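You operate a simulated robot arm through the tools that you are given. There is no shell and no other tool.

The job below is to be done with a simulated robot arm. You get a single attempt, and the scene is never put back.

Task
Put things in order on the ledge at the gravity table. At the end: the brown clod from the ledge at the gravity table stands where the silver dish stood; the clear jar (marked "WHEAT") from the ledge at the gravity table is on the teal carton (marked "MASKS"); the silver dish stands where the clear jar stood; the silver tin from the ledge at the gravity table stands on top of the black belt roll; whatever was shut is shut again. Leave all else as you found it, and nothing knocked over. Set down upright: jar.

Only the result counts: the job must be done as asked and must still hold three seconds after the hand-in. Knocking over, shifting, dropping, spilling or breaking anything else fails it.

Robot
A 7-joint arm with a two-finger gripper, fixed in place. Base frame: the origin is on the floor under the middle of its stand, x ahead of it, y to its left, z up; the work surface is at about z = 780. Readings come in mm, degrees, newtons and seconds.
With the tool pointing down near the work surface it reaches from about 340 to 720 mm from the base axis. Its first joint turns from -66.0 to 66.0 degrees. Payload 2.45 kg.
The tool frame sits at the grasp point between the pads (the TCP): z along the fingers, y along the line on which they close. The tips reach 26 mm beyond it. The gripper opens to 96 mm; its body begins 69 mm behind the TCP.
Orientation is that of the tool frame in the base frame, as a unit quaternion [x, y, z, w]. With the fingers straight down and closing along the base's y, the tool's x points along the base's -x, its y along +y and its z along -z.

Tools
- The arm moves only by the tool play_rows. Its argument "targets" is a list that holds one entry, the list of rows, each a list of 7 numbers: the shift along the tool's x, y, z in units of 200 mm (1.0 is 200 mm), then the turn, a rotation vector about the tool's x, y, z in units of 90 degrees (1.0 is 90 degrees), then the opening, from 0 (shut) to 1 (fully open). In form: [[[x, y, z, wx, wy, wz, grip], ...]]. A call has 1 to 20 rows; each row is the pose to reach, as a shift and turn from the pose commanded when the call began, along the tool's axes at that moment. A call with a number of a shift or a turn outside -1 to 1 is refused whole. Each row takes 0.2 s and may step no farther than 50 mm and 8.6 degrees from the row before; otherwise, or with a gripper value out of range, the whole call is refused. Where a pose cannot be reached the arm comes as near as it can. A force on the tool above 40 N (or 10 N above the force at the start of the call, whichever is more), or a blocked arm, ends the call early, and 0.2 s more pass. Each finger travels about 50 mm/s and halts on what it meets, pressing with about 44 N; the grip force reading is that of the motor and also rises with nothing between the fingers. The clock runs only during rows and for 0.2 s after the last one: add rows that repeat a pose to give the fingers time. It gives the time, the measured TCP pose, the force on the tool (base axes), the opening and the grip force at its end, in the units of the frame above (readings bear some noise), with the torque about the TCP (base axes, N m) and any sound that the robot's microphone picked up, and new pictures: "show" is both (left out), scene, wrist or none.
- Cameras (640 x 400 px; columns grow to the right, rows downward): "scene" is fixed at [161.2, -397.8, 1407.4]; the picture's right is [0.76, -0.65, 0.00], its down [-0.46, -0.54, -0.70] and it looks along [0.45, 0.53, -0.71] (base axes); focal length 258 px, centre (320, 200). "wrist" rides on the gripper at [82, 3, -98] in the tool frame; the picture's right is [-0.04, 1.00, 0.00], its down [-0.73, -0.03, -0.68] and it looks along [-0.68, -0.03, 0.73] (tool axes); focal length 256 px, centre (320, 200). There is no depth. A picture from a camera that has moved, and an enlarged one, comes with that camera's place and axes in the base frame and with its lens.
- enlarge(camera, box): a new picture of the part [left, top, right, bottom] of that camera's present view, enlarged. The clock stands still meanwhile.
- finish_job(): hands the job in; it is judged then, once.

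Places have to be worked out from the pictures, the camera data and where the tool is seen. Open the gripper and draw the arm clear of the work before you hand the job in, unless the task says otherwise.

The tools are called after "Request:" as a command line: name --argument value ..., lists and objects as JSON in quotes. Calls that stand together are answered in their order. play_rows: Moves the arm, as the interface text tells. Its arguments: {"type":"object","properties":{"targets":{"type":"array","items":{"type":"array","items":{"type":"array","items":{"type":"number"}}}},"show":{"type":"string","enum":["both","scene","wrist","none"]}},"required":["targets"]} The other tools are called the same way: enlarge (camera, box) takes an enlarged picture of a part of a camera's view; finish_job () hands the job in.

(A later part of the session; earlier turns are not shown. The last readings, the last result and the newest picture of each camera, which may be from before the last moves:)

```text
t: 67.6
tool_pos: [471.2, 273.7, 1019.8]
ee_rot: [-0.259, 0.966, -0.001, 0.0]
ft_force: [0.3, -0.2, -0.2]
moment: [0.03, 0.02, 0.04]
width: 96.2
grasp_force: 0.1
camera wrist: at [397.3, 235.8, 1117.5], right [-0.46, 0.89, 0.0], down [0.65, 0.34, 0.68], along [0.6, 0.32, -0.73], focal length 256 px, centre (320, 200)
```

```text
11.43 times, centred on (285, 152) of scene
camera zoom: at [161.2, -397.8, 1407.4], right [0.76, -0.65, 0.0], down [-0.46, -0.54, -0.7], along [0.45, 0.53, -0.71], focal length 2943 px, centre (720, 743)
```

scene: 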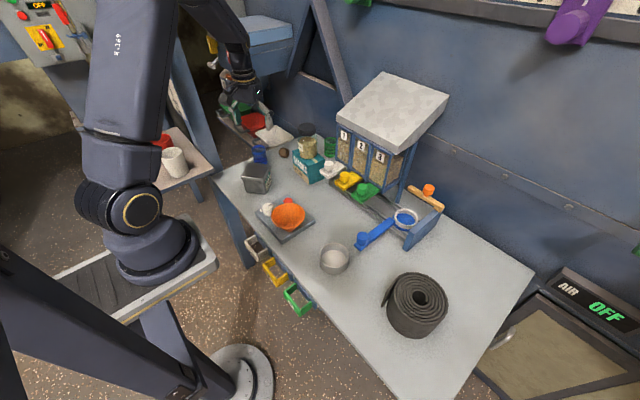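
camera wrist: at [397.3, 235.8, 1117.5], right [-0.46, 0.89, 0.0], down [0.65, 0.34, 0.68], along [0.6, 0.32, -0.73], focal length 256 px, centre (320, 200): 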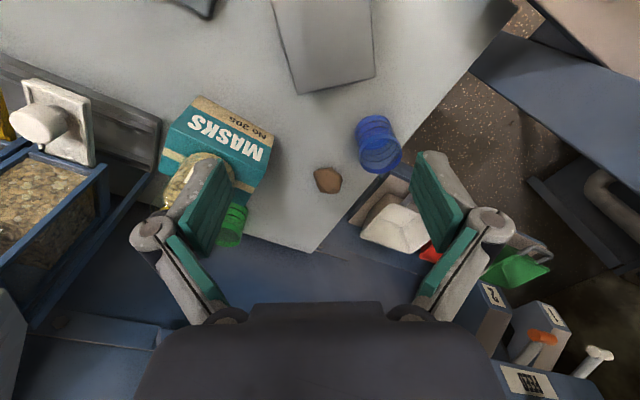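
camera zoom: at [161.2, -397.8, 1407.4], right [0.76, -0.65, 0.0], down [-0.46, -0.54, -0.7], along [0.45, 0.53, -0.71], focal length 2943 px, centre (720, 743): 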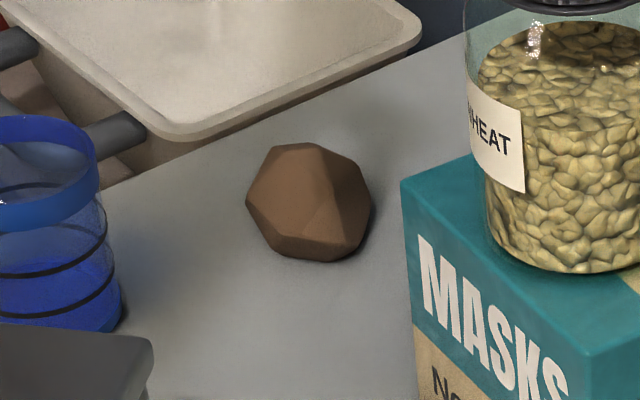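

The clod is about 45 mm across at roughly (618, 362). I move above it with the tool tilted 15° outward (same tilt I'll need at the far dish spot) and the fingers partly open.

Request:
play_rows --targets '[[[-0.145, 0.004, 0.08, 0, -0.028, 0, 0.9], [-0.29, 0.007, 0.16, 0, -0.056, 0, 0.8], [-0.435, 0.011, 0.24, 0, -0.084, 0, 0.75], [-0.58, 0.014, 0.33, 0, -0.112, 0, 0.75], [-0.725, 0.018, 0.42, 0, -0.14, 0, 0.75], [-0.8695, 0.0215, 0.5, 0, -0.1667, 0, 0.75], [-0.8695, 0.0215, 0.5, 0, -0.1667, 0, 0.75]]]' --show "both"

Request:
enlarge --camera "wrist" --box '[230, 80, 410, 220]'

Request:
enlarge --camera "scene" --box '[230, 90, 350, 190]'

```text
t: 69.2
tool_pos: [618.3, 363.3, 918.8]
ee_rot: [-0.256, 0.958, 0.033, 0.126]
ft_force: [0.3, 0.0, 0.4]
moment: [-0.03, 0.0, 0.03]
width: 71.8
grasp_force: 0.1
camera wrist: at [526.4, 315.2, 993.1], right [-0.47, 0.88, 0.01], down [0.48, 0.24, 0.85], along [0.75, 0.4, -0.53], focal length 256 px, centre (320, 200)
```

scene: 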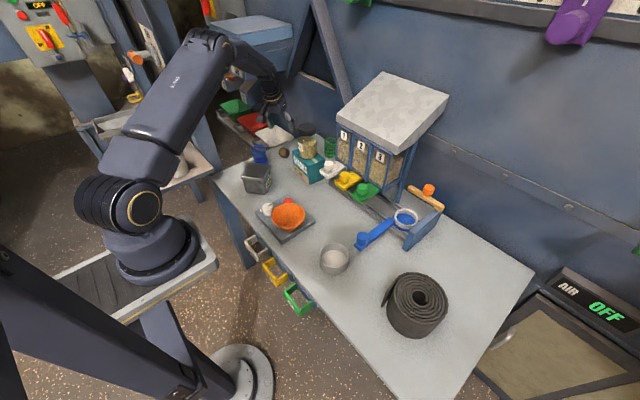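
wrist: 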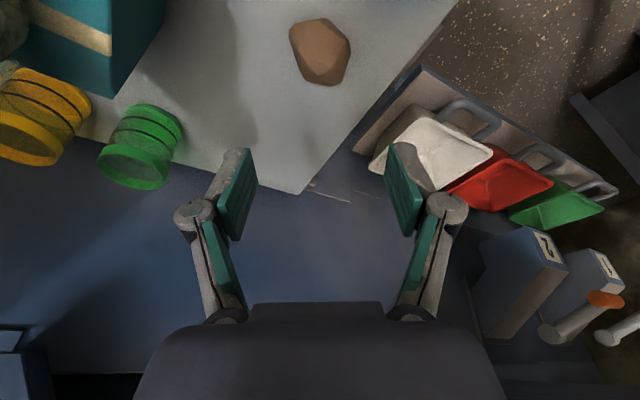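

```text
2.86 times, centred on (320, 150) of wrist
camera zoom: at [526.4, 315.2, 993.1], right [-0.47, 0.88, 0.01], down [0.48, 0.24, 0.85], along [0.75, 0.4, -0.53], focal length 731 px, centre (320, 343)
```

zoom: 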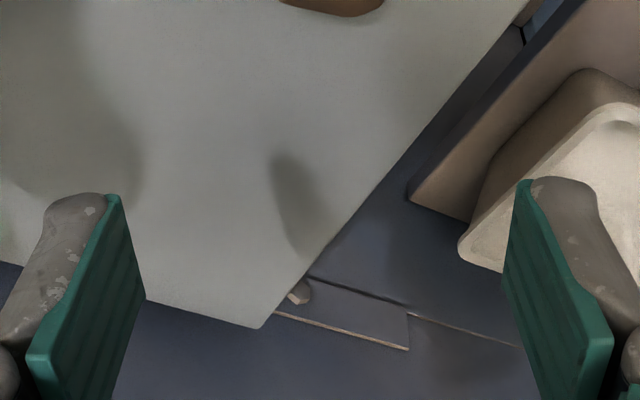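

```text
4.00 times, centred on (290, 140) of scene
camera zoom: at [161.2, -397.8, 1407.4], right [0.76, -0.65, 0.0], down [-0.46, -0.54, -0.7], along [0.45, 0.53, -0.71], focal length 1030 px, centre (440, 440)
```

zoom: 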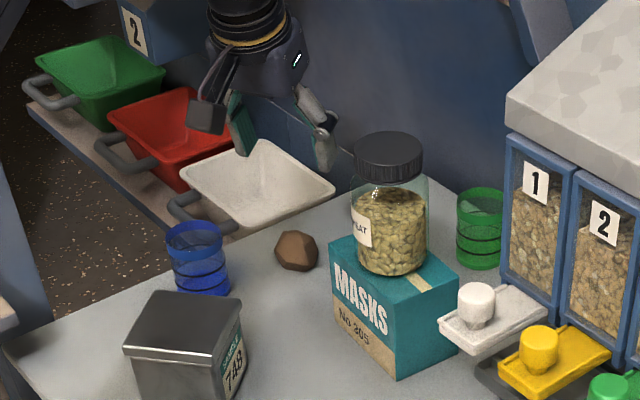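

Request:
enlarge --camera "wrist" --box '[260, 0, 380, 100]'

```text
4.00 times, centred on (320, 50) of wrist
camera zoom: at [526.4, 315.2, 993.1], right [-0.47, 0.88, 0.01], down [0.48, 0.24, 0.85], along [0.75, 0.4, -0.53], focal length 1024 px, centre (320, 800)
```

zoom: 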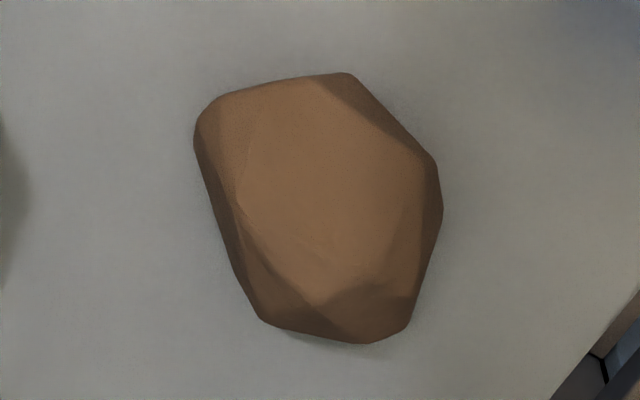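

The clod's narrowest width (~41 mm) lies about 20° off the present closing line, so I turn the tool 20° about its axis and lower to about z=870 for a check. Its centre is about (617, 363).

Request:
play_rows --targets '[[[0.029, 0.0015, 0.076, 0, 0, -0.075, 0.75], [0.058, 0.003, 0.152, 0, 0, -0.15, 0.75], [0.087, 0.0045, 0.2275, 0, 0, -0.2256, 0.75], [0.087, 0.0045, 0.2275, 0, 0, -0.2256, 0.75]]]' --show "both"

Request:
enlarge --camera "wrist" --box '[230, 20, 410, 160]'

```text
t: 70.2
tool_pos: [613.3, 360.2, 869.5]
ee_rot: [-0.422, 0.897, 0.012, 0.131]
ft_force: [0.0, -0.9, 0.0]
moment: [-0.03, -0.03, 0.01]
width: 72.2
grasp_force: 0.1
camera wrist: at [538.6, 288.6, 944.7], right [-0.73, 0.67, -0.08], down [0.32, 0.45, 0.84], along [0.6, 0.59, -0.54], focal length 256 px, centre (320, 200)
```

scene: 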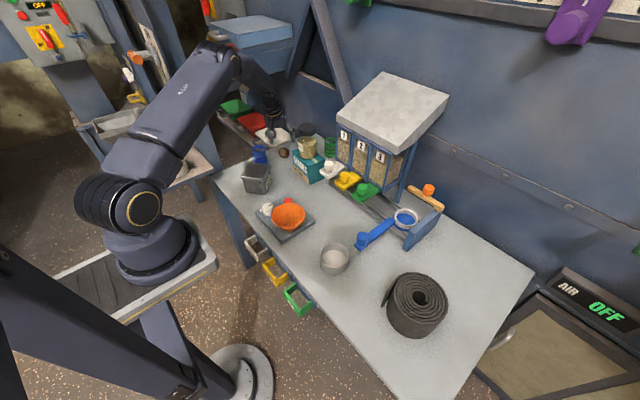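
wrist: 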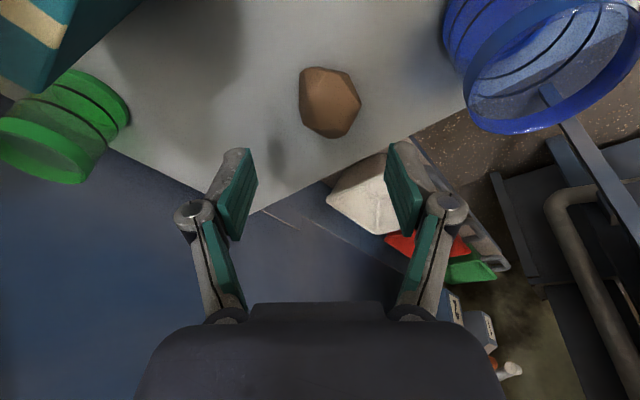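

```text
2.86 times, centred on (320, 90) of wrist
camera zoom: at [538.6, 288.6, 944.7], right [-0.73, 0.67, -0.08], down [0.32, 0.45, 0.84], along [0.6, 0.59, -0.54], focal length 731 px, centre (320, 514)
```

zoom: 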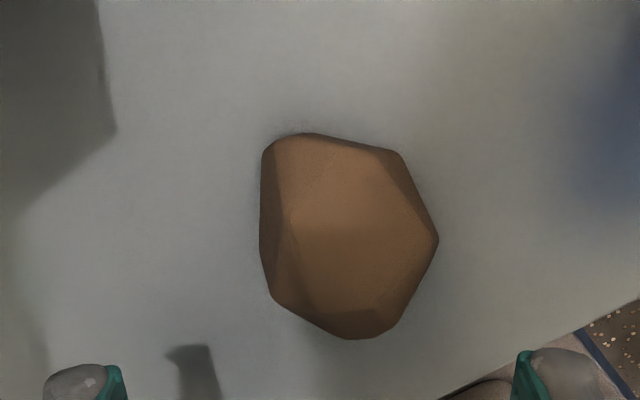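

The clod's flat side now lines up with the finger pads. I descend vertically to z≈812 around it.

Request:
play_rows --targets '[[[0.024, 0.009, 0.093, 0, 0, 0, 0.75], [0.047, 0.017, 0.187, 0, 0, 0, 0.75], [0.0665, 0.0245, 0.265, 0, 0, 0, 0.75], [0.0705, 0.026, 0.28, 0, 0, 0, 0.75], [0.0705, 0.026, 0.28, 0, 0, 0, 0.75]]]' --show "both"

Request:
enlarge --camera "wrist" --box '[200, 60, 440, 240]'

Request:
enlarge --camera "scene" --box '[240, 100, 340, 180]'

```text
t: 71.4
tool_pos: [613.3, 360.8, 811.7]
ee_rot: [-0.421, 0.898, 0.011, 0.131]
ft_force: [0.2, -0.9, 0.1]
moment: [0.0, -0.02, 0.01]
width: 71.9
grasp_force: 0.0
camera wrist: at [539.1, 289.1, 887.1], right [-0.73, 0.67, -0.08], down [0.32, 0.45, 0.84], along [0.6, 0.59, -0.54], focal length 256 px, centre (320, 200)
```

scene: 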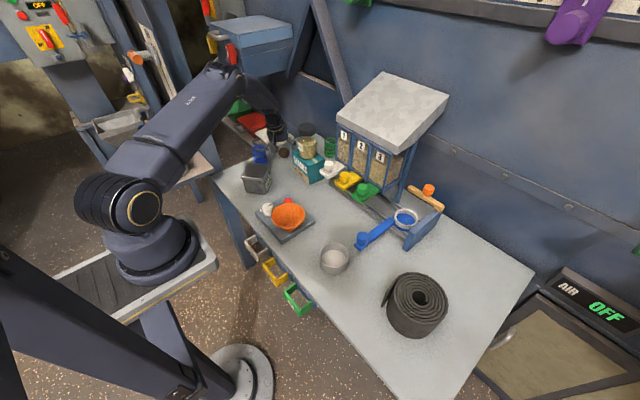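
wrist: 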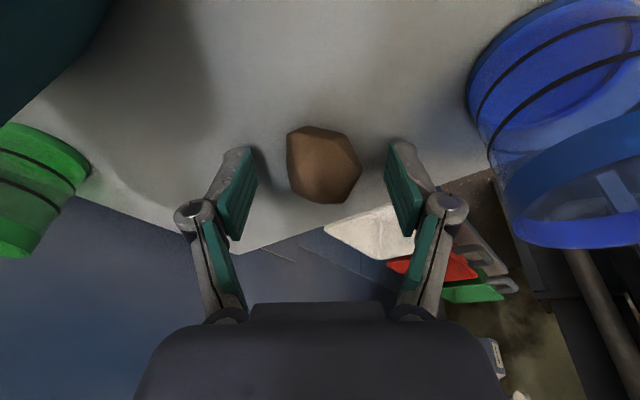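

```text
2.22 times, centred on (320, 150) of wrist
camera zoom: at [539.1, 289.1, 887.1], right [-0.73, 0.67, -0.08], down [0.32, 0.45, 0.84], along [0.6, 0.59, -0.54], focal length 569 px, centre (320, 311)
```

zoom: 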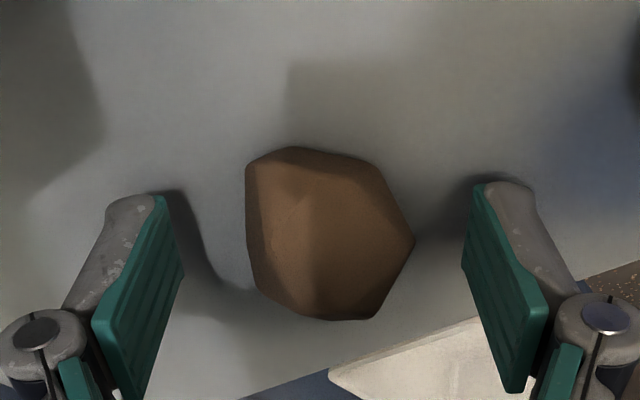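

```text
5.00 times, centred on (290, 140) of scene
camera zoom: at [161.2, -397.8, 1407.4], right [0.76, -0.65, 0.0], down [-0.46, -0.54, -0.7], along [0.45, 0.53, -0.71], focal length 1288 px, centre (470, 500)
```

zoom: 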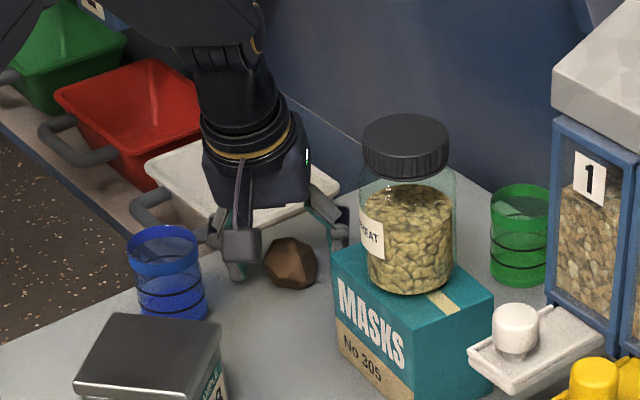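

The clod sits between the pads. I shift 3 mm to centre it on the pad width and close.

Request:
play_rows --targets '[[[0.015, 0, -0.003, 0, 0, 0, 0.7], [0.015, 0, -0.003, 0, 0, 0, 0.5], [0.015, 0, -0.003, 0, 0, 0, 0.3], [0.015, 0, -0.003, 0, 0, 0, 0.1], [0.015, 0, -0.003, 0, 0, 0, 0], [0.015, 0, -0.003, 0, 0, 0, 0]]]' --show "both"

Request:
enlarge --camera "wrist" --box '[200, 60, 440, 240]'

```text
t: 72.8
tool_pos: [611.2, 357.1, 811.7]
ee_rot: [-0.421, 0.898, 0.011, 0.129]
ft_force: [-0.5, 0.5, -0.4]
moment: [0.0, -0.02, 0.01]
width: 41.6
grasp_force: 43.8
camera wrist: at [537.1, 286.6, 887.1], right [-0.73, 0.67, -0.08], down [0.32, 0.45, 0.84], along [0.6, 0.59, -0.54], focal length 256 px, centre (320, 200)
```

scene: 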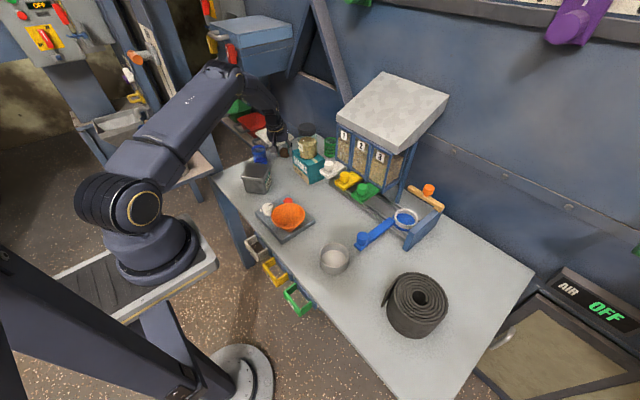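
wrist: 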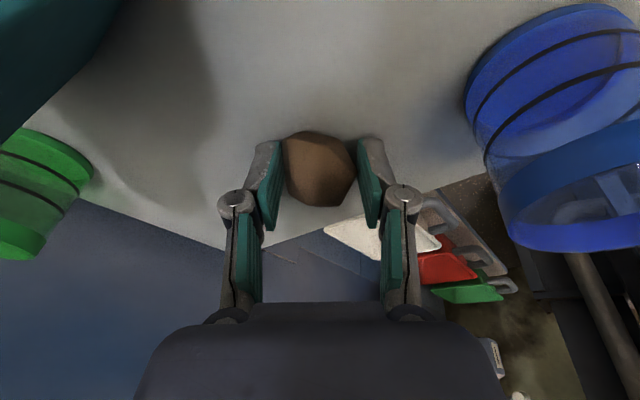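

```text
2.22 times, centred on (320, 150) of wrist
camera zoom: at [537.1, 286.6, 887.1], right [-0.73, 0.67, -0.08], down [0.32, 0.45, 0.84], along [0.6, 0.59, -0.54], focal length 569 px, centre (320, 311)
```

zoom: 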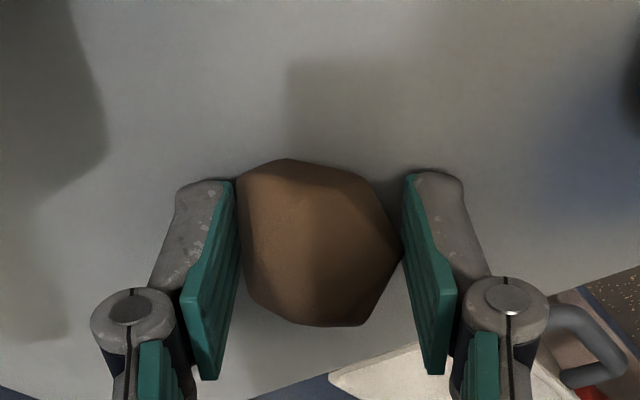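

The clod is gripped at 41.6 mm as predicted. I lift it 10 mm slowly to test the hold.

Request:
play_rows --targets '[[[-0.0024, -0.001, -0.0096, 0, 0, 0, 0], [-0.006, -0.0022, -0.024, 0, 0, 0, 0], [-0.01, -0.0036, -0.038, 0, 0, 0, 0], [-0.0122, -0.0045, -0.0483, 0, 0, 0, 0], [-0.0122, -0.0045, -0.0483, 0, 0, 0, 0]]]' --show "wrist"

```text
t: 74.0
tool_pos: [613.6, 359.3, 822.3]
ee_rot: [-0.422, 0.897, 0.012, 0.13]
ft_force: [0.1, 0.9, 0.8]
moment: [-0.04, 0.01, 0.02]
width: 41.4
grasp_force: 43.5
camera wrist: at [537.9, 286.9, 897.1], right [-0.73, 0.67, -0.08], down [0.32, 0.45, 0.84], along [0.6, 0.59, -0.54], focal length 256 px, centre (320, 200)
```

wrist: 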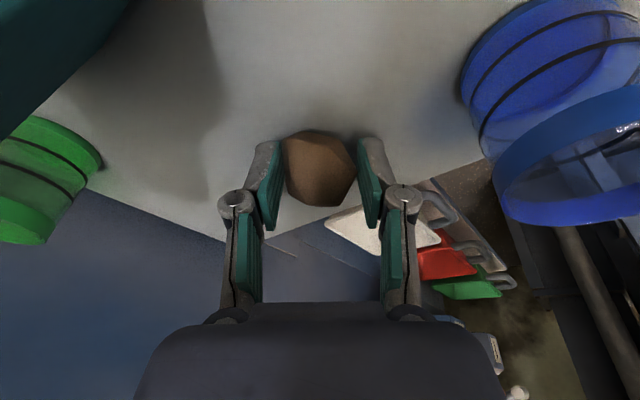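

The clod is firmly held. I lift it 200 mm straight up and bring it inward, clear of the jar and carton.

Request:
play_rows --targets '[[[-0.01, -0.004, -0.04, 0, 0, 0, 0], [-0.027, -0.01, -0.106, 0, 0, 0, 0], [-0.046, -0.017, -0.184, 0, 0, 0, 0], [-0.066, -0.024, -0.262, 0, 0, 0, 0], [-0.085, -0.031, -0.34, 0, 0, 0, 0], [-0.105, -0.039, -0.418, 0, 0, 0, 0], [-0.125, -0.046, -0.496, 0, 0, 0, 0], [-0.144, -0.053, -0.574, 0, 0, 0, 0], [-0.164, -0.061, -0.652, 0, 0, 0, 0], [-0.183, -0.068, -0.73, 0, 0, 0, 0], [-0.203, -0.075, -0.808, 0, 0, 0, 0], [-0.22, -0.081, -0.876, 0, 0, 0, 0], [-0.234, -0.0866, -0.931, 0, 0, 0, 0], [-0.2427, -0.0898, -0.966, 0, 0, 0, 0]]]' --show "none"

Request:
play_rows --targets '[[[0.03, 0.011, -0.0085, 0, 0, 0, 0], [0.094, 0.034, -0.027, 0, 0, 0, 0], [0.18, 0.066, -0.051, 0, 0, 0, 0], [0.27, 0.099, -0.077, 0, 0, 0, 0], [0.36, 0.131, -0.103, 0, 0, 0, 0], [0.45, 0.164, -0.128, 0, 0, 0, 0], [0.54, 0.197, -0.154, 0, 0, 0, 0], [0.63, 0.23, -0.18, 0, 0, 0, 0], [0.72, 0.263, -0.205, 0, 0, 0, 0], [0.8, 0.292, -0.228, 0, 0, 0, 0], [0.84, 0.307, -0.239, 0, 0, 0, 0], [0.856, 0.3125, -0.244, 0, 0, 0, 0]]]' --show "both"

```text
t: 77.0
tool_pos: [612.3, 358.4, 1019.9]
ee_rot: [-0.421, 0.898, 0.011, 0.13]
ft_force: [0.3, 0.3, -0.5]
moment: [0.02, -0.02, -0.03]
width: 41.4
grasp_force: 44.1
```

```text
t: 79.6
tool_pos: [449.6, 262.8, 1023.3]
ee_rot: [-0.422, 0.897, 0.012, 0.131]
ft_force: [0.6, 0.6, -0.8]
moment: [0.0, -0.06, -0.04]
width: 41.0
grasp_force: 44.1
camera wrist: at [374.5, 191.4, 1096.9], right [-0.73, 0.68, -0.08], down [0.32, 0.45, 0.84], along [0.6, 0.59, -0.54], focal length 256 px, centre (320, 200)
```

scene: 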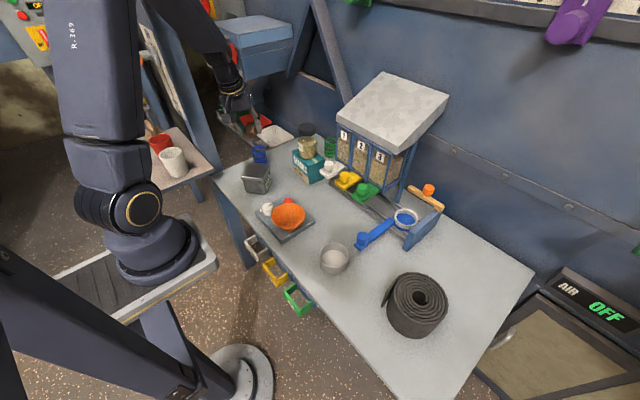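
wrist: 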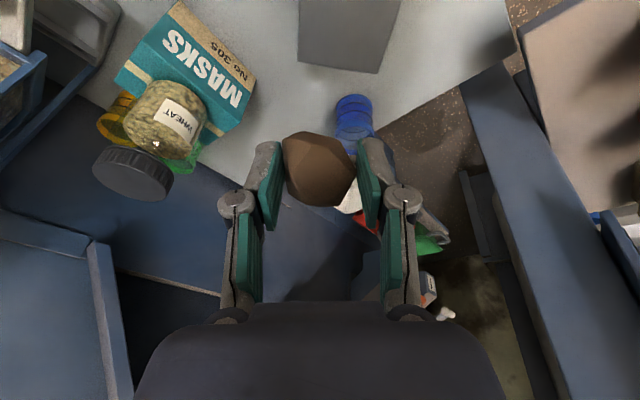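

The clod is still held. I carry it toward the right side, turning the wrist 57° about the vertical on the way.

Request:
play_rows --targets '[[[0.025, -0.021, -0.004, 0.005, 0.002, 0.02, 0], [0.075, -0.064, -0.013, 0.015, 0.0057, 0.0613, 0], [0.13, -0.111, -0.0223, 0.0266, 0.0098, 0.1057, 0], [0.186, -0.159, -0.032, 0.038, 0.014, 0.1513, 0], [0.243, -0.208, -0.0417, 0.0497, 0.0184, 0.1976, 0], [0.3, -0.257, -0.0515, 0.0613, 0.0227, 0.244, 0], [0.357, -0.3055, -0.0613, 0.073, 0.027, 0.2903, 0], [0.414, -0.354, -0.0711, 0.0846, 0.0313, 0.3367, 0], [0.471, -0.403, -0.0809, 0.0963, 0.0356, 0.383, 0], [0.528, -0.452, -0.0907, 0.1079, 0.0399, 0.4294, 0], [0.585, -0.5005, -0.1005, 0.1196, 0.0443, 0.4758, 0], [0.642, -0.549, -0.1103, 0.1312, 0.0486, 0.5221, 0], [0.695, -0.5945, -0.1194, 0.142, 0.0526, 0.5652, 0], [0.735, -0.629, -0.1262, 0.1502, 0.0556, 0.5978, 0], [0.7535, -0.6447, -0.1294, 0.154, 0.057, 0.6128, 0]]]' --show "wrist"

```text
t: 82.8
tool_pos: [448.3, 62.8, 1022.0]
ee_rot: [0.06, 0.99, -0.052, 0.12]
ft_force: [0.2, 0.0, -1.4]
moment: [0.02, 0.0, 0.0]
width: 40.9
grasp_force: 43.8
camera wrist: at [347.7, 87.3, 1096.1], right [0.17, 0.98, -0.08], down [0.55, -0.03, 0.84], along [0.82, -0.19, -0.54], focal length 256 px, centre (320, 200)
```

wrist: 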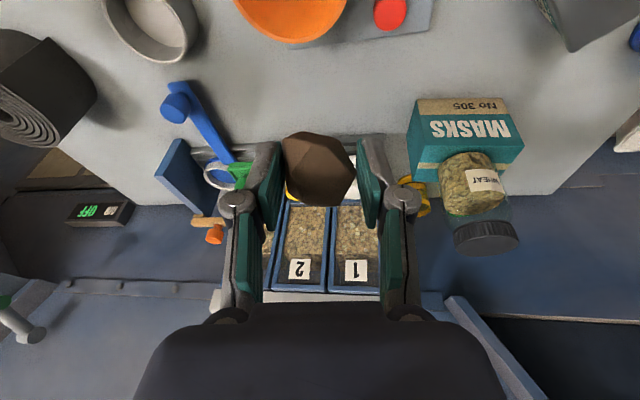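

Orientation is as computed. I continue toward the old dish place in two moves, keeping high.

Request:
play_rows --targets '[[[-0.003, -0.025, 0.003, 0, 0, 0, 0], [-0.008, -0.08, 0.0095, 0, 0, 0, 0], [-0.016, -0.155, 0.0185, 0, 0, 0, 0], [-0.025, -0.235, 0.028, 0, 0, 0, 0], [-0.033, -0.315, 0.0376, 0, 0, 0, 0], [-0.0416, -0.395, 0.047, 0, 0, 0, 0], [-0.05, -0.475, 0.0567, 0, 0, 0, 0], [-0.0584, -0.555, 0.0663, 0, 0, 0, 0], [-0.067, -0.635, 0.0758, 0, 0, 0, 0], [-0.0753, -0.715, 0.0854, 0, 0, 0, 0], [-0.0837, -0.795, 0.095, 0, 0, 0, 0], [-0.0921, -0.875, 0.1045, 0, 0, 0, 0], [-0.099, -0.945, 0.1129, 0, 0, 0, 0], [-0.104, -0.9877, 0.118, 0, 0, 0, 0]]]' --show "none"

Request:
play_rows --targets '[[[-0.012, -0.014, 0.007, 0, 0, 0, 0], [-0.045, -0.052, 0.026, 0, 0, 0, 0], [-0.09, -0.104, 0.052, 0, 0, 0, 0], [-0.14, -0.162, 0.081, 0, 0, 0, 0], [-0.19, -0.22, 0.11, 0, 0, 0, 0], [-0.24, -0.278, 0.139, 0, 0, 0, 0], [-0.29, -0.336, 0.167, 0, 0, 0, 0], [-0.34, -0.394, 0.196, 0, 0, 0, 0], [-0.39, -0.452, 0.225, 0, 0, 0, 0], [-0.435, -0.505, 0.251, 0, 0, 0, 0], [-0.465, -0.54, 0.268, 0, 0, 0, 0], [-0.4745, -0.5505, 0.274, 0, 0, 0, 0]]]' --show "both"

```text
t: 85.8
tool_pos: [448.9, -137.6, 1022.9]
ee_rot: [0.059, 0.99, -0.052, 0.119]
ft_force: [0.1, -0.6, -1.0]
moment: [0.0, 0.04, -0.03]
width: 40.4
grasp_force: 43.9
```

```text
t: 88.4
tool_pos: [538.4, -261.8, 1001.4]
ee_rot: [0.059, 0.99, -0.053, 0.119]
ft_force: [0.3, 0.1, -0.4]
moment: [0.0, -0.01, -0.02]
width: 40.4
grasp_force: 44.0
camera wrist: at [437.6, -238.1, 1076.5], right [0.17, 0.98, -0.08], down [0.55, -0.03, 0.84], along [0.82, -0.18, -0.54], focal length 256 px, centre (320, 200)
```

scene: 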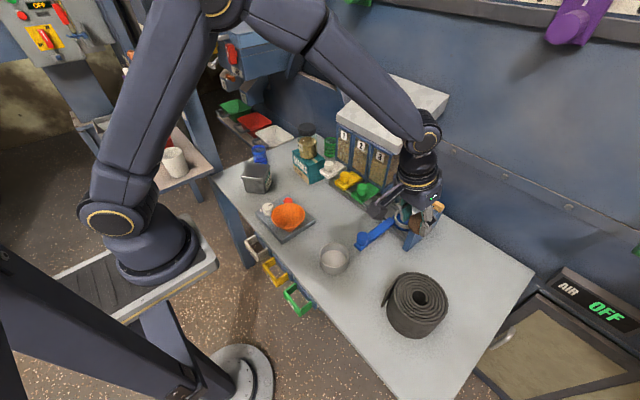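
wrist: 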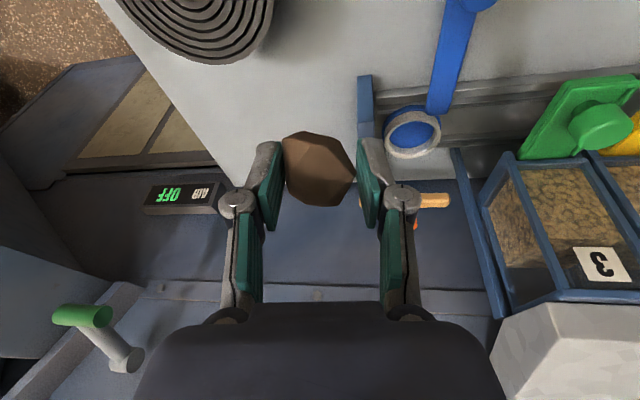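

I now move out above the former dish spot and then down toward z≈880.

Request:
play_rows --targets '[[[-0.02, -0.009, 0.006, 0, 0, 0, 0], [-0.07, -0.032, 0.021, 0, 0, 0, 0], [-0.14, -0.065, 0.041, 0, 0, 0, 0], [-0.21, -0.097, 0.062, 0, 0, 0, 0], [-0.28, -0.129, 0.082, 0, 0, 0, 0], [-0.35, -0.162, 0.103, 0, 0, 0, 0], [-0.42, -0.194, 0.124, 0, 0, 0, 0], [-0.49, -0.226, 0.144, 0, 0, 0, 0], [-0.55, -0.254, 0.162, 0, 0, 0, 0], [-0.595, -0.275, 0.175, 0, 0, 0, 0], [-0.614, -0.2835, 0.1805, 0, 0, 0, 0], [-0.607, -0.281, 0.21, 0, 0, 0, 0], [-0.59, -0.274, 0.275, 0, 0, 0, 0], [-0.57, -0.267, 0.355, 0, 0, 0, 0], [-0.55, -0.26, 0.435, 0, 0, 0, 0], [-0.53, -0.252, 0.515, 0, 0, 0, 0], [-0.51, -0.245, 0.595, 0, 0, 0, 0], [-0.49, -0.237, 0.675, 0, 0, 0, 0], [-0.475, -0.232, 0.735, 0, 0, 0, 0], [-0.467, -0.229, 0.765, 0, 0, 0, 0]]]' --show "both"

Request:
enlarge --camera "scene" --box '[390, 180, 510, 300]'

```text
t: 92.6
tool_pos: [658.4, -336.0, 878.6]
ee_rot: [0.059, 0.99, -0.052, 0.119]
ft_force: [-0.3, 0.5, -1.0]
moment: [0.0, 0.01, -0.02]
width: 40.5
grasp_force: 44.2
camera wrist: at [556.8, -311.7, 955.5], right [0.17, 0.98, -0.08], down [0.55, -0.03, 0.84], along [0.82, -0.18, -0.54], focal length 256 px, centre (320, 200)
```

scene: 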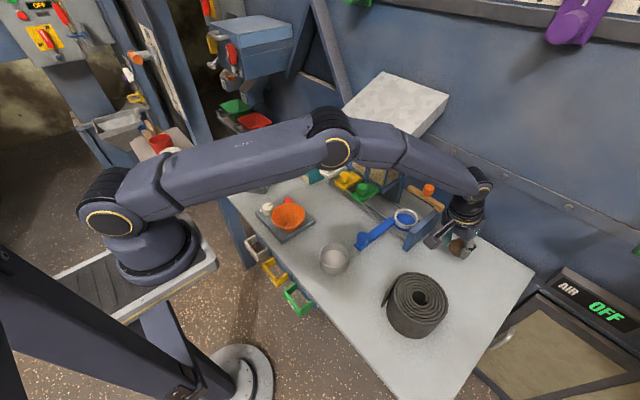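
wrist: 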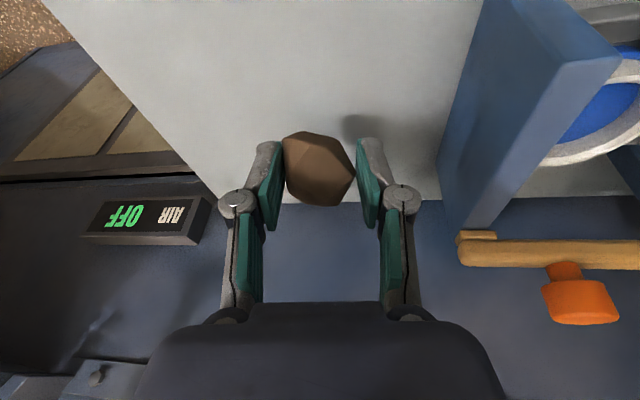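

```text
3.33 times, centred on (450, 240) of scene
camera zoom: at [161.2, -397.8, 1407.3], right [0.76, -0.65, 0.0], down [-0.46, -0.54, -0.7], along [0.45, 0.53, -0.71], focal length 858 px, centre (-113, 67)
```

zoom: 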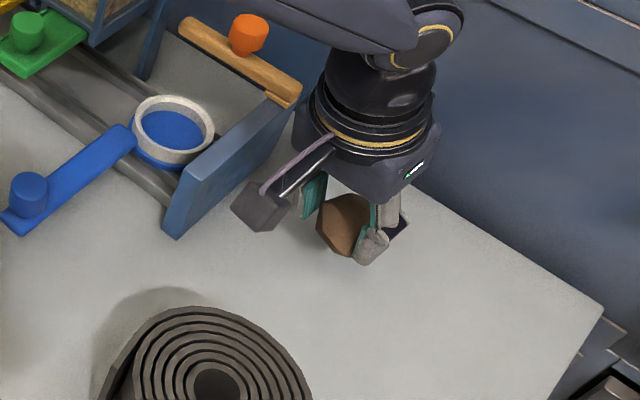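

The pose is reached; the clod hangs above the old dish spot. I lower it nearly to the table.

Request:
play_rows --targets '[[[0.009, 0.005, 0.036, 0, 0, 0, 0], [0.0243, 0.012, 0.0966, 0, 0, 0, 0], [0.0388, 0.0175, 0.1545, 0, 0, 0, 0], [0.0534, 0.024, 0.2125, 0, 0, 0, 0], [0.067, 0.03, 0.266, 0, 0, 0, 0], [0.074, 0.033, 0.295, 0, 0, 0, 0], [0.0765, 0.034, 0.3045, 0, 0, 0, 0]]]' --show "none"

Request:
play_rows --targets '[[[0.0012, 0.0005, 0.005, 0, 0, 0, 0], [0.0024, 0.001, 0.0096, 0, 0, 0, 0]]]' --show "both"

```text
t: 94.2
tool_pos: [659.4, -332.9, 816.6]
ee_rot: [0.059, 0.99, -0.052, 0.119]
ft_force: [1.2, 0.5, -1.0]
moment: [0.01, 0.02, 0.0]
width: 40.3
grasp_force: 44.4
```

```text
t: 94.8
tool_pos: [658.5, -333.2, 814.9]
ee_rot: [0.059, 0.99, -0.053, 0.119]
ft_force: [-0.4, 0.5, 0.3]
moment: [0.02, 0.02, 0.01]
width: 40.4
grasp_force: 44.1
camera wrist: at [557.2, -309.8, 890.9], right [0.17, 0.98, -0.08], down [0.55, -0.03, 0.84], along [0.82, -0.18, -0.54], focal length 256 px, centre (320, 200)
```

scene: 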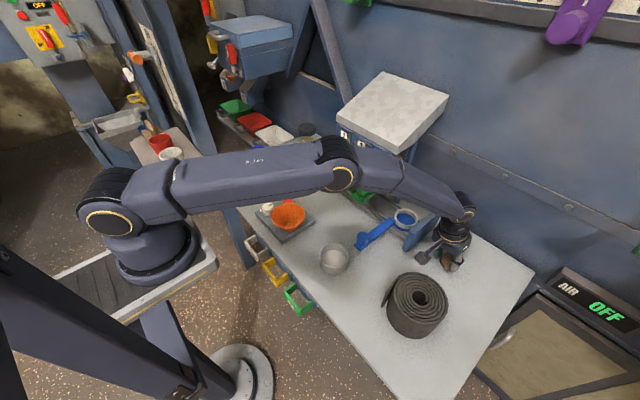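
wrist: 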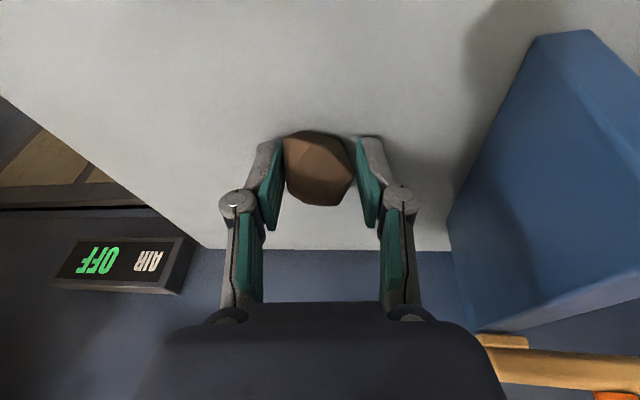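

Request:
play_rows --targets '[[[0.0012, 0.0005, 0.005, 0, 0, 0, 0], [0.0024, 0.001, 0.0096, 0, 0, 0, 0]]]' --show "none"

Request:
play_rows --targets '[[[0.0006, 0.0002, 0.0025, 0, 0, 0, 0], [0.0012, 0.0005, 0.005, 0, 0, 0, 0]]]' --show "wrist"

```text
t: 95.4
tool_pos: [658.8, -335.2, 813.3]
ee_rot: [0.059, 0.989, -0.054, 0.121]
ft_force: [0.1, 1.1, 5.1]
moment: [-0.13, -0.04, 0.0]
width: 40.4
grasp_force: 43.5
```

```text
t: 96.0
tool_pos: [659.3, -335.4, 814.2]
ee_rot: [0.059, 0.989, -0.054, 0.121]
ft_force: [-0.8, 3.4, 14.6]
moment: [-0.25, -0.06, -0.02]
width: 40.5
grasp_force: 44.1
camera wrist: at [557.2, -310.5, 889.0], right [0.17, 0.98, -0.08], down [0.54, -0.02, 0.84], along [0.82, -0.19, -0.54], focal length 256 px, centre (320, 200)
```

wrist: 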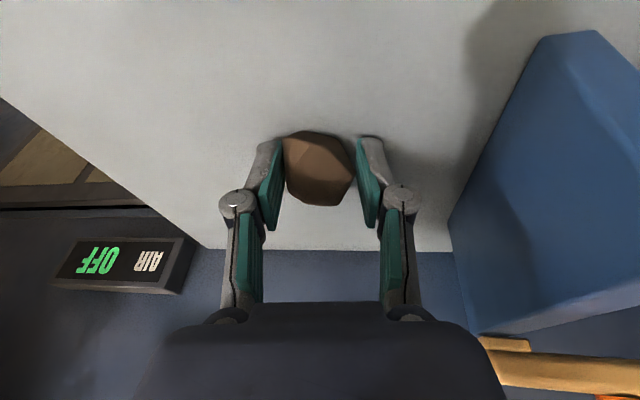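

The clod rests on the table (≈15 N). I relax slightly and open the fingers gently.

Request:
play_rows --targets '[[[-0.0008, -0.0003, -0.003, 0, 0, 0, 0.2], [-0.0008, -0.0003, -0.003, 0, 0, 0, 0.38], [-0.0008, -0.0003, -0.003, 0, 0, 0, 0.43], [-0.0008, -0.0003, -0.003, 0, 0, 0, 0.48], [-0.0008, -0.0003, -0.003, 0, 0, 0, 0.55], [-0.0008, -0.0003, -0.003, 0, 0, 0, 0.62], [-0.0008, -0.0003, -0.003, 0, 0, 0, 0.7], [-0.0008, -0.0003, -0.003, 0, 0, 0, 0.7]]]' --show "both"

Request:
enlarge --camera "wrist" --box '[200, 80, 440, 260]'

```text
t: 97.8
tool_pos: [657.7, -334.7, 813.2]
ee_rot: [0.059, 0.99, -0.052, 0.119]
ft_force: [0.0, -0.7, 0.5]
moment: [-0.03, -0.01, -0.01]
width: 67.0
grasp_force: 0.0
camera wrist: at [557.0, -310.6, 888.3], right [0.17, 0.98, -0.08], down [0.55, -0.03, 0.84], along [0.82, -0.18, -0.54], focal length 256 px, centre (320, 200)
```

scene: 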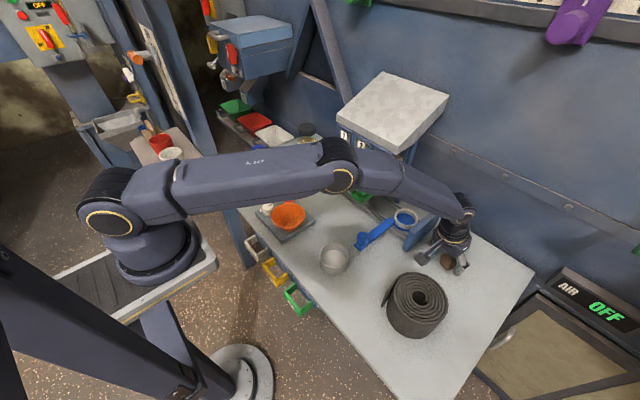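
wrist: 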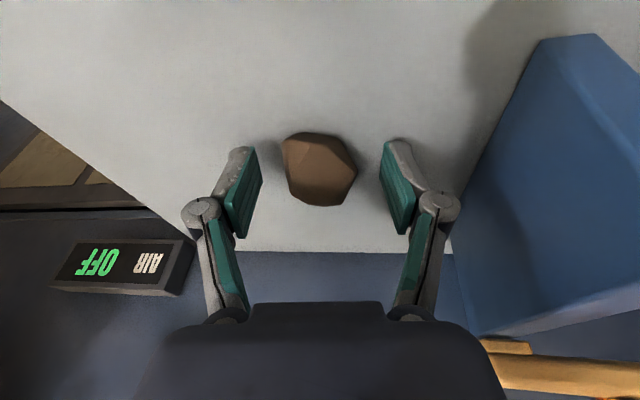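

```text
2.22 times, centred on (320, 170) of wrist
camera zoom: at [557.0, -310.6, 888.3], right [0.17, 0.98, -0.08], down [0.55, -0.03, 0.84], along [0.82, -0.18, -0.54], focal length 569 px, centre (320, 267)
```

zoom: 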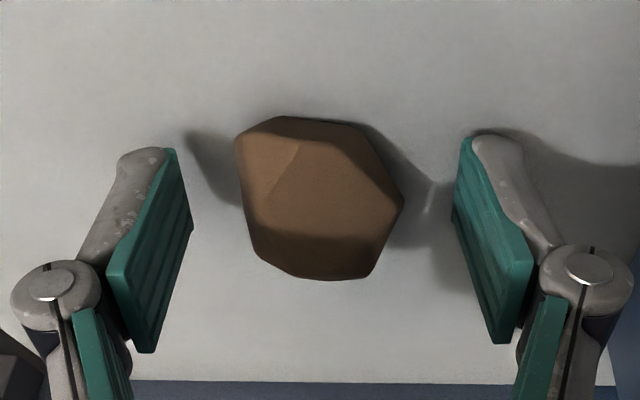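

The clod rests in place, free of the fingers. I rise vertically and then retreat inward.

Request:
play_rows --targets '[[[-0.018, -0.007, -0.072, 0, 0, 0, 0.75], [-0.055, -0.02, -0.217, 0, 0, 0, 0.75], [-0.1, -0.037, -0.398, 0, 0, 0, 0.75], [-0.1456, -0.054, -0.58, 0, 0, 0, 0.75], [-0.1456, -0.054, -0.58, 0, 0, 0, 0.75]]]' --show "both"

Request:
enlarge --camera "scene" --box '[410, 220, 490, 300]'

Request:
play_rows --targets '[[[0.165, 0.083, -0.107, 0, 0, 0, 0.75], [0.33, 0.166, -0.214, 0, 0, 0, 0.8], [0.495, 0.249, -0.321, 0, 0, 0, 0.9], [0.66, 0.332, -0.428, 0, 0, 0, 1], [0.825, 0.415, -0.535, 0, 0, 0, 1], [0.99, 0.498, -0.642, 0, 0, 0, 1], [0.99, 0.498, -0.642, 0, 0, 0, 1]]]' --show "both"

Request:
enlarge --camera "scene" --box '[410, 220, 490, 300]'

```text
t: 99.0
tool_pos: [658.0, -335.7, 933.5]
ee_rot: [0.059, 0.99, -0.052, 0.119]
ft_force: [0.3, 0.3, -0.8]
moment: [0.0, -0.02, -0.02]
width: 71.8
grasp_force: 0.1
camera wrist: at [556.3, -311.7, 1009.1], right [0.17, 0.98, -0.08], down [0.55, -0.03, 0.84], along [0.82, -0.18, -0.54], focal length 256 px, centre (320, 200)
```

scene: 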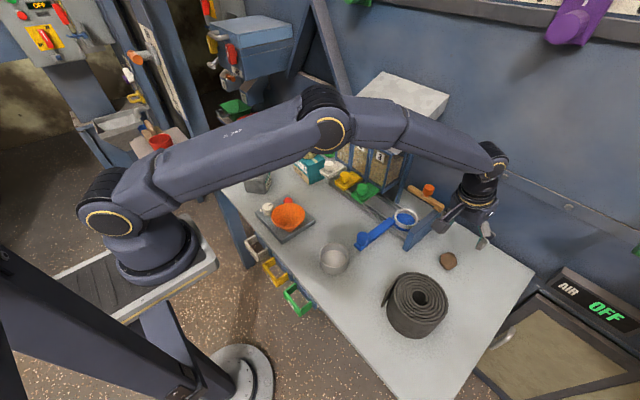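
wrist: 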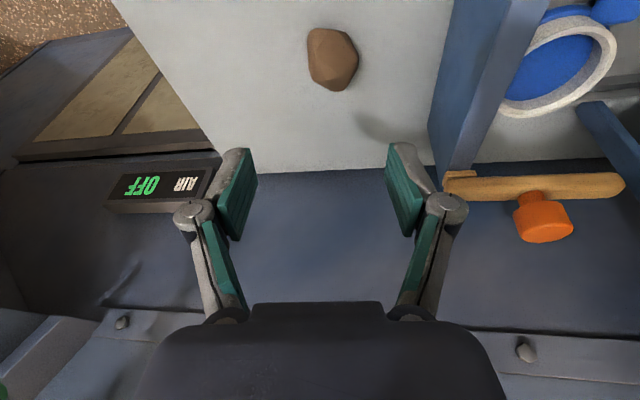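

```text
5.00 times, centred on (450, 260) of scene
camera zoom: at [161.2, -397.8, 1407.4], right [0.76, -0.65, 0.0], down [-0.46, -0.54, -0.7], along [0.45, 0.53, -0.71], focal length 1288 px, centre (-330, -100)
```

zoom: 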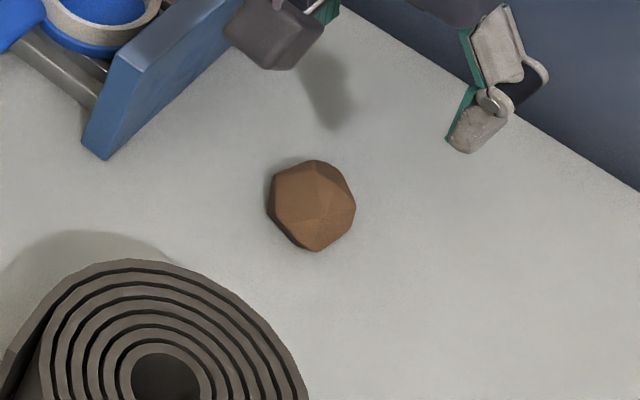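

```text
t: 100.6
tool_pos: [448.1, -198.0, 1002.6]
ee_rot: [0.058, 0.99, -0.052, 0.12]
ft_force: [-0.6, 0.6, -0.5]
moment: [0.0, -0.01, 0.0]
width: 96.2
grasp_force: 0.0
camera wrist: at [346.4, -174.0, 1076.8], right [0.17, 0.98, -0.08], down [0.55, -0.02, 0.84], along [0.82, -0.18, -0.54], focal length 256 px, centre (320, 200)
```

scene: 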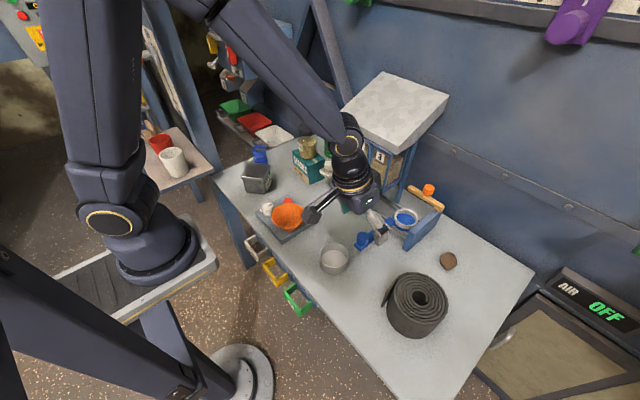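
wrist: 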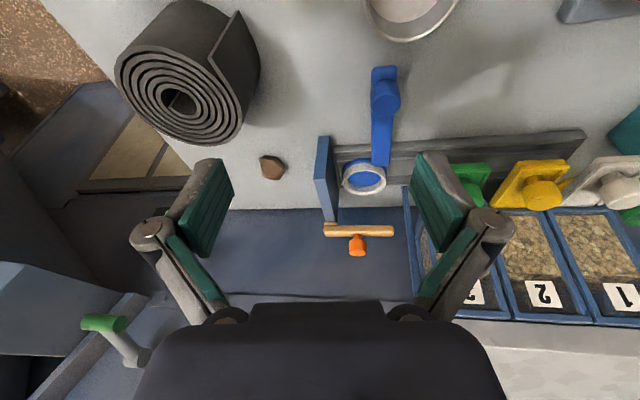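

```text
5.00 times, centred on (450, 260) of scene
camera zoom: at [161.2, -397.8, 1407.4], right [0.76, -0.65, 0.0], down [-0.46, -0.54, -0.7], along [0.45, 0.53, -0.71], focal length 1288 px, centre (-330, -100)
```

zoom: 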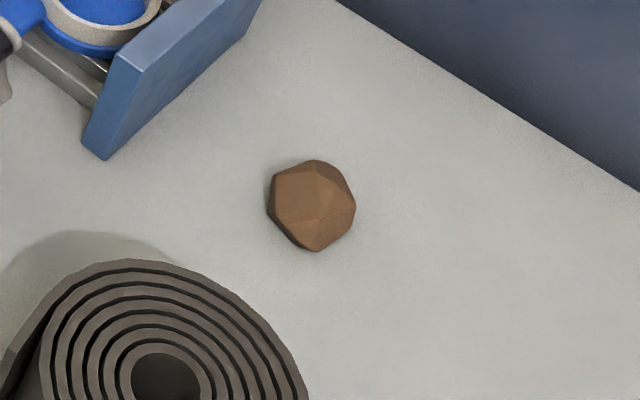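

The clod now lies at about (661, −338), matching the dish's old centre within a few mm. Last item: the tin. I undo the tilt and traverse to the tin, turning to its faces (closing line at 131°).

Request:
play_rows --targets '[[[0.021, 0.1975, -0.0236, -0.0116, 0.0313, 0, 1], [0.0416, 0.395, -0.0472, -0.0231, 0.0626, 0, 1], [0.0624, 0.5926, -0.0708, -0.0347, 0.0938, 0, 1], [0.0832, 0.79, -0.0944, -0.0462, 0.1251, 0, 1], [0.104, 0.9877, -0.118, -0.0578, 0.1564, 0, 1], [0.104, 0.9877, -0.118, -0.0578, 0.1564, 0, 1]]]' --show "none"

Request:
play_rows --targets '[[[0.0167, 0.1419, 0, 0, 0, -0.0756, 1], [0.0333, 0.2838, 0, 0, 0, -0.1511, 1], [0.05, 0.4257, 0, 0, 0, -0.2267, 1], [0.0667, 0.5675, 0, 0, 0, -0.3022, 1], [0.0834, 0.7094, 0, 0, 0, -0.3778, 1], [0.1, 0.8513, 0, 0, 0, -0.4533, 1], [0.1167, 0.9932, 0, 0, 0, -0.5289, 1], [0.1167, 0.9932, 0, 0, 0, -0.5289, 1]]]' --show "both"

```text
t: 102.0
tool_pos: [450.0, 4.0, 1003.3]
ee_rot: [0.059, 0.998, 0.0, -0.001]
ft_force: [-0.1, 0.2, -0.1]
moment: [-0.01, 0.0, 0.01]
width: 96.0
grasp_force: 0.1
```

```text
t: 103.8
tool_pos: [450.9, 200.1, 1000.4]
ee_rot: [-0.349, 0.937, 0.0, 0.0]
ft_force: [0.4, 0.2, 0.5]
moment: [-0.06, -0.01, -0.02]
width: 95.8
grasp_force: 0.1
camera wrist: at [386.1, 149.5, 1098.7], right [-0.62, 0.78, 0.0], down [0.57, 0.46, 0.68], along [0.53, 0.42, -0.73], focal length 256 px, centre (320, 200)
```

scene: 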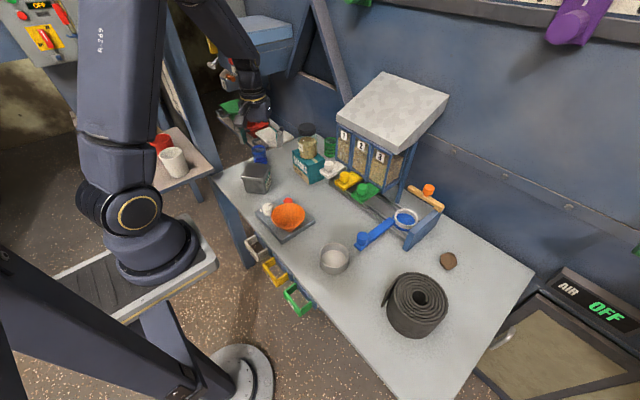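
wrist: 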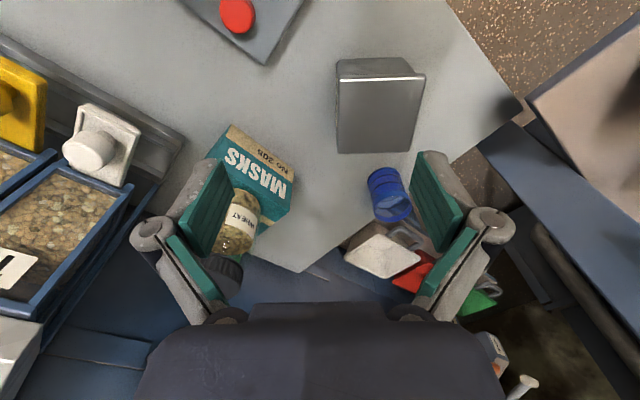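

The tin's edges are parallel to the image axes, so the wrist angle fits. I measure it in an enlarged view.

Request:
enlarge --camera "wrist" --box '[310, 40, 450, 170]'

```text
3.08 times, centred on (380, 105) of wrist
camera zoom: at [386.1, 149.5, 1098.7], right [-0.62, 0.78, 0.0], down [0.57, 0.46, 0.68], along [0.53, 0.42, -0.73], focal length 788 px, centre (135, 492)
```

zoom: 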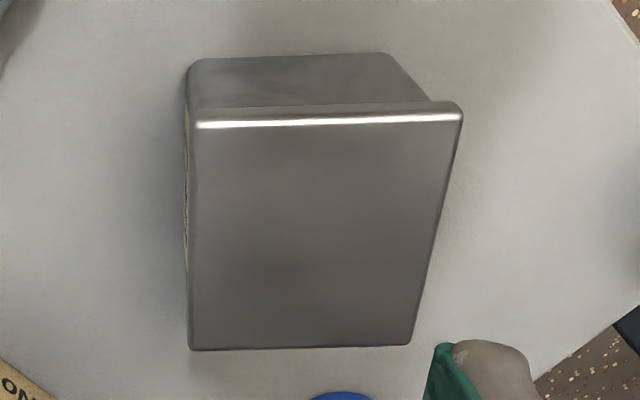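

The tin is about 79–80 mm square with its centre at about (442, 268). I move over it and stop just above the lid.

Request:
play_rows --targets '[[[-0.063, 0.094, 0.1, 0, 0, 0, 1], [-0.127, 0.188, 0.2, 0, 0, 0, 1], [-0.19, 0.282, 0.32, 0, 0, 0, 1], [-0.19, 0.282, 0.45, 0, 0, 0, 1], [-0.19, 0.282, 0.45, 0, 0, 0, 1]]]' --show "both"

Request:
enlarge --camera "wrist" --box '[190, 60, 450, 260]'

Request:
enlarge --camera "scene" --box '[210, 110, 310, 200]'

```text
t: 105.0
tool_pos: [440.7, 266.9, 909.3]
ee_rot: [-0.349, 0.937, 0.0, 0.0]
ft_force: [0.7, 0.4, -0.7]
moment: [0.0, 0.03, 0.02]
width: 96.0
grasp_force: 0.1
camera wrist: at [377.7, 216.7, 1007.8], right [-0.62, 0.78, 0.0], down [0.57, 0.46, 0.68], along [0.53, 0.42, -0.73], focal length 256 px, centre (320, 200)
```

scene: 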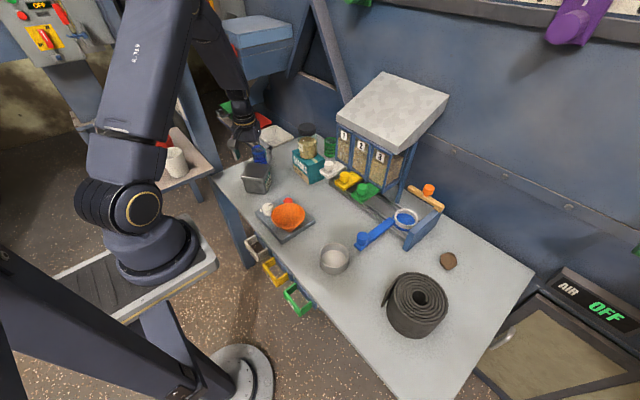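
wrist: 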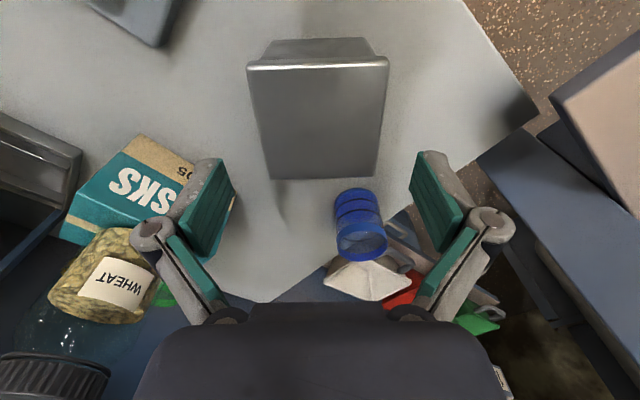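

```text
2.00 times, centred on (320, 160) of wrist
camera zoom: at [377.7, 216.7, 1007.8], right [-0.62, 0.78, 0.0], down [0.57, 0.46, 0.68], along [0.53, 0.42, -0.73], focal length 512 px, centre (320, 280)
```

zoom: 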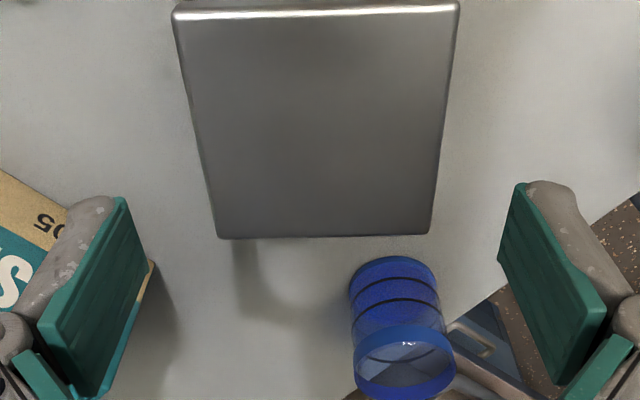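

```text
4.44 times, centred on (260, 155) of scene
camera zoom: at [161.2, -397.8, 1407.4], right [0.76, -0.65, 0.0], down [-0.46, -0.54, -0.7], along [0.45, 0.53, -0.71], focal length 1144 px, centre (587, 400)
```

zoom: 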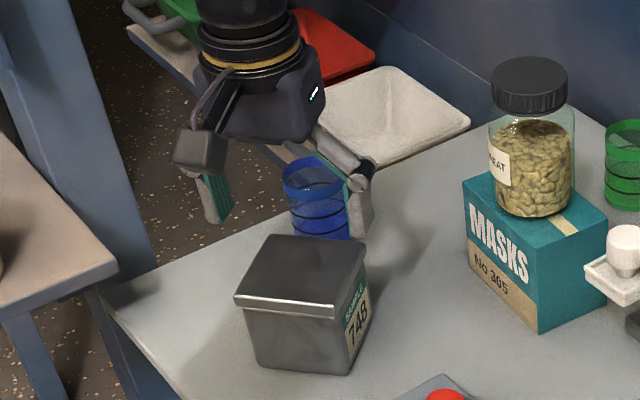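

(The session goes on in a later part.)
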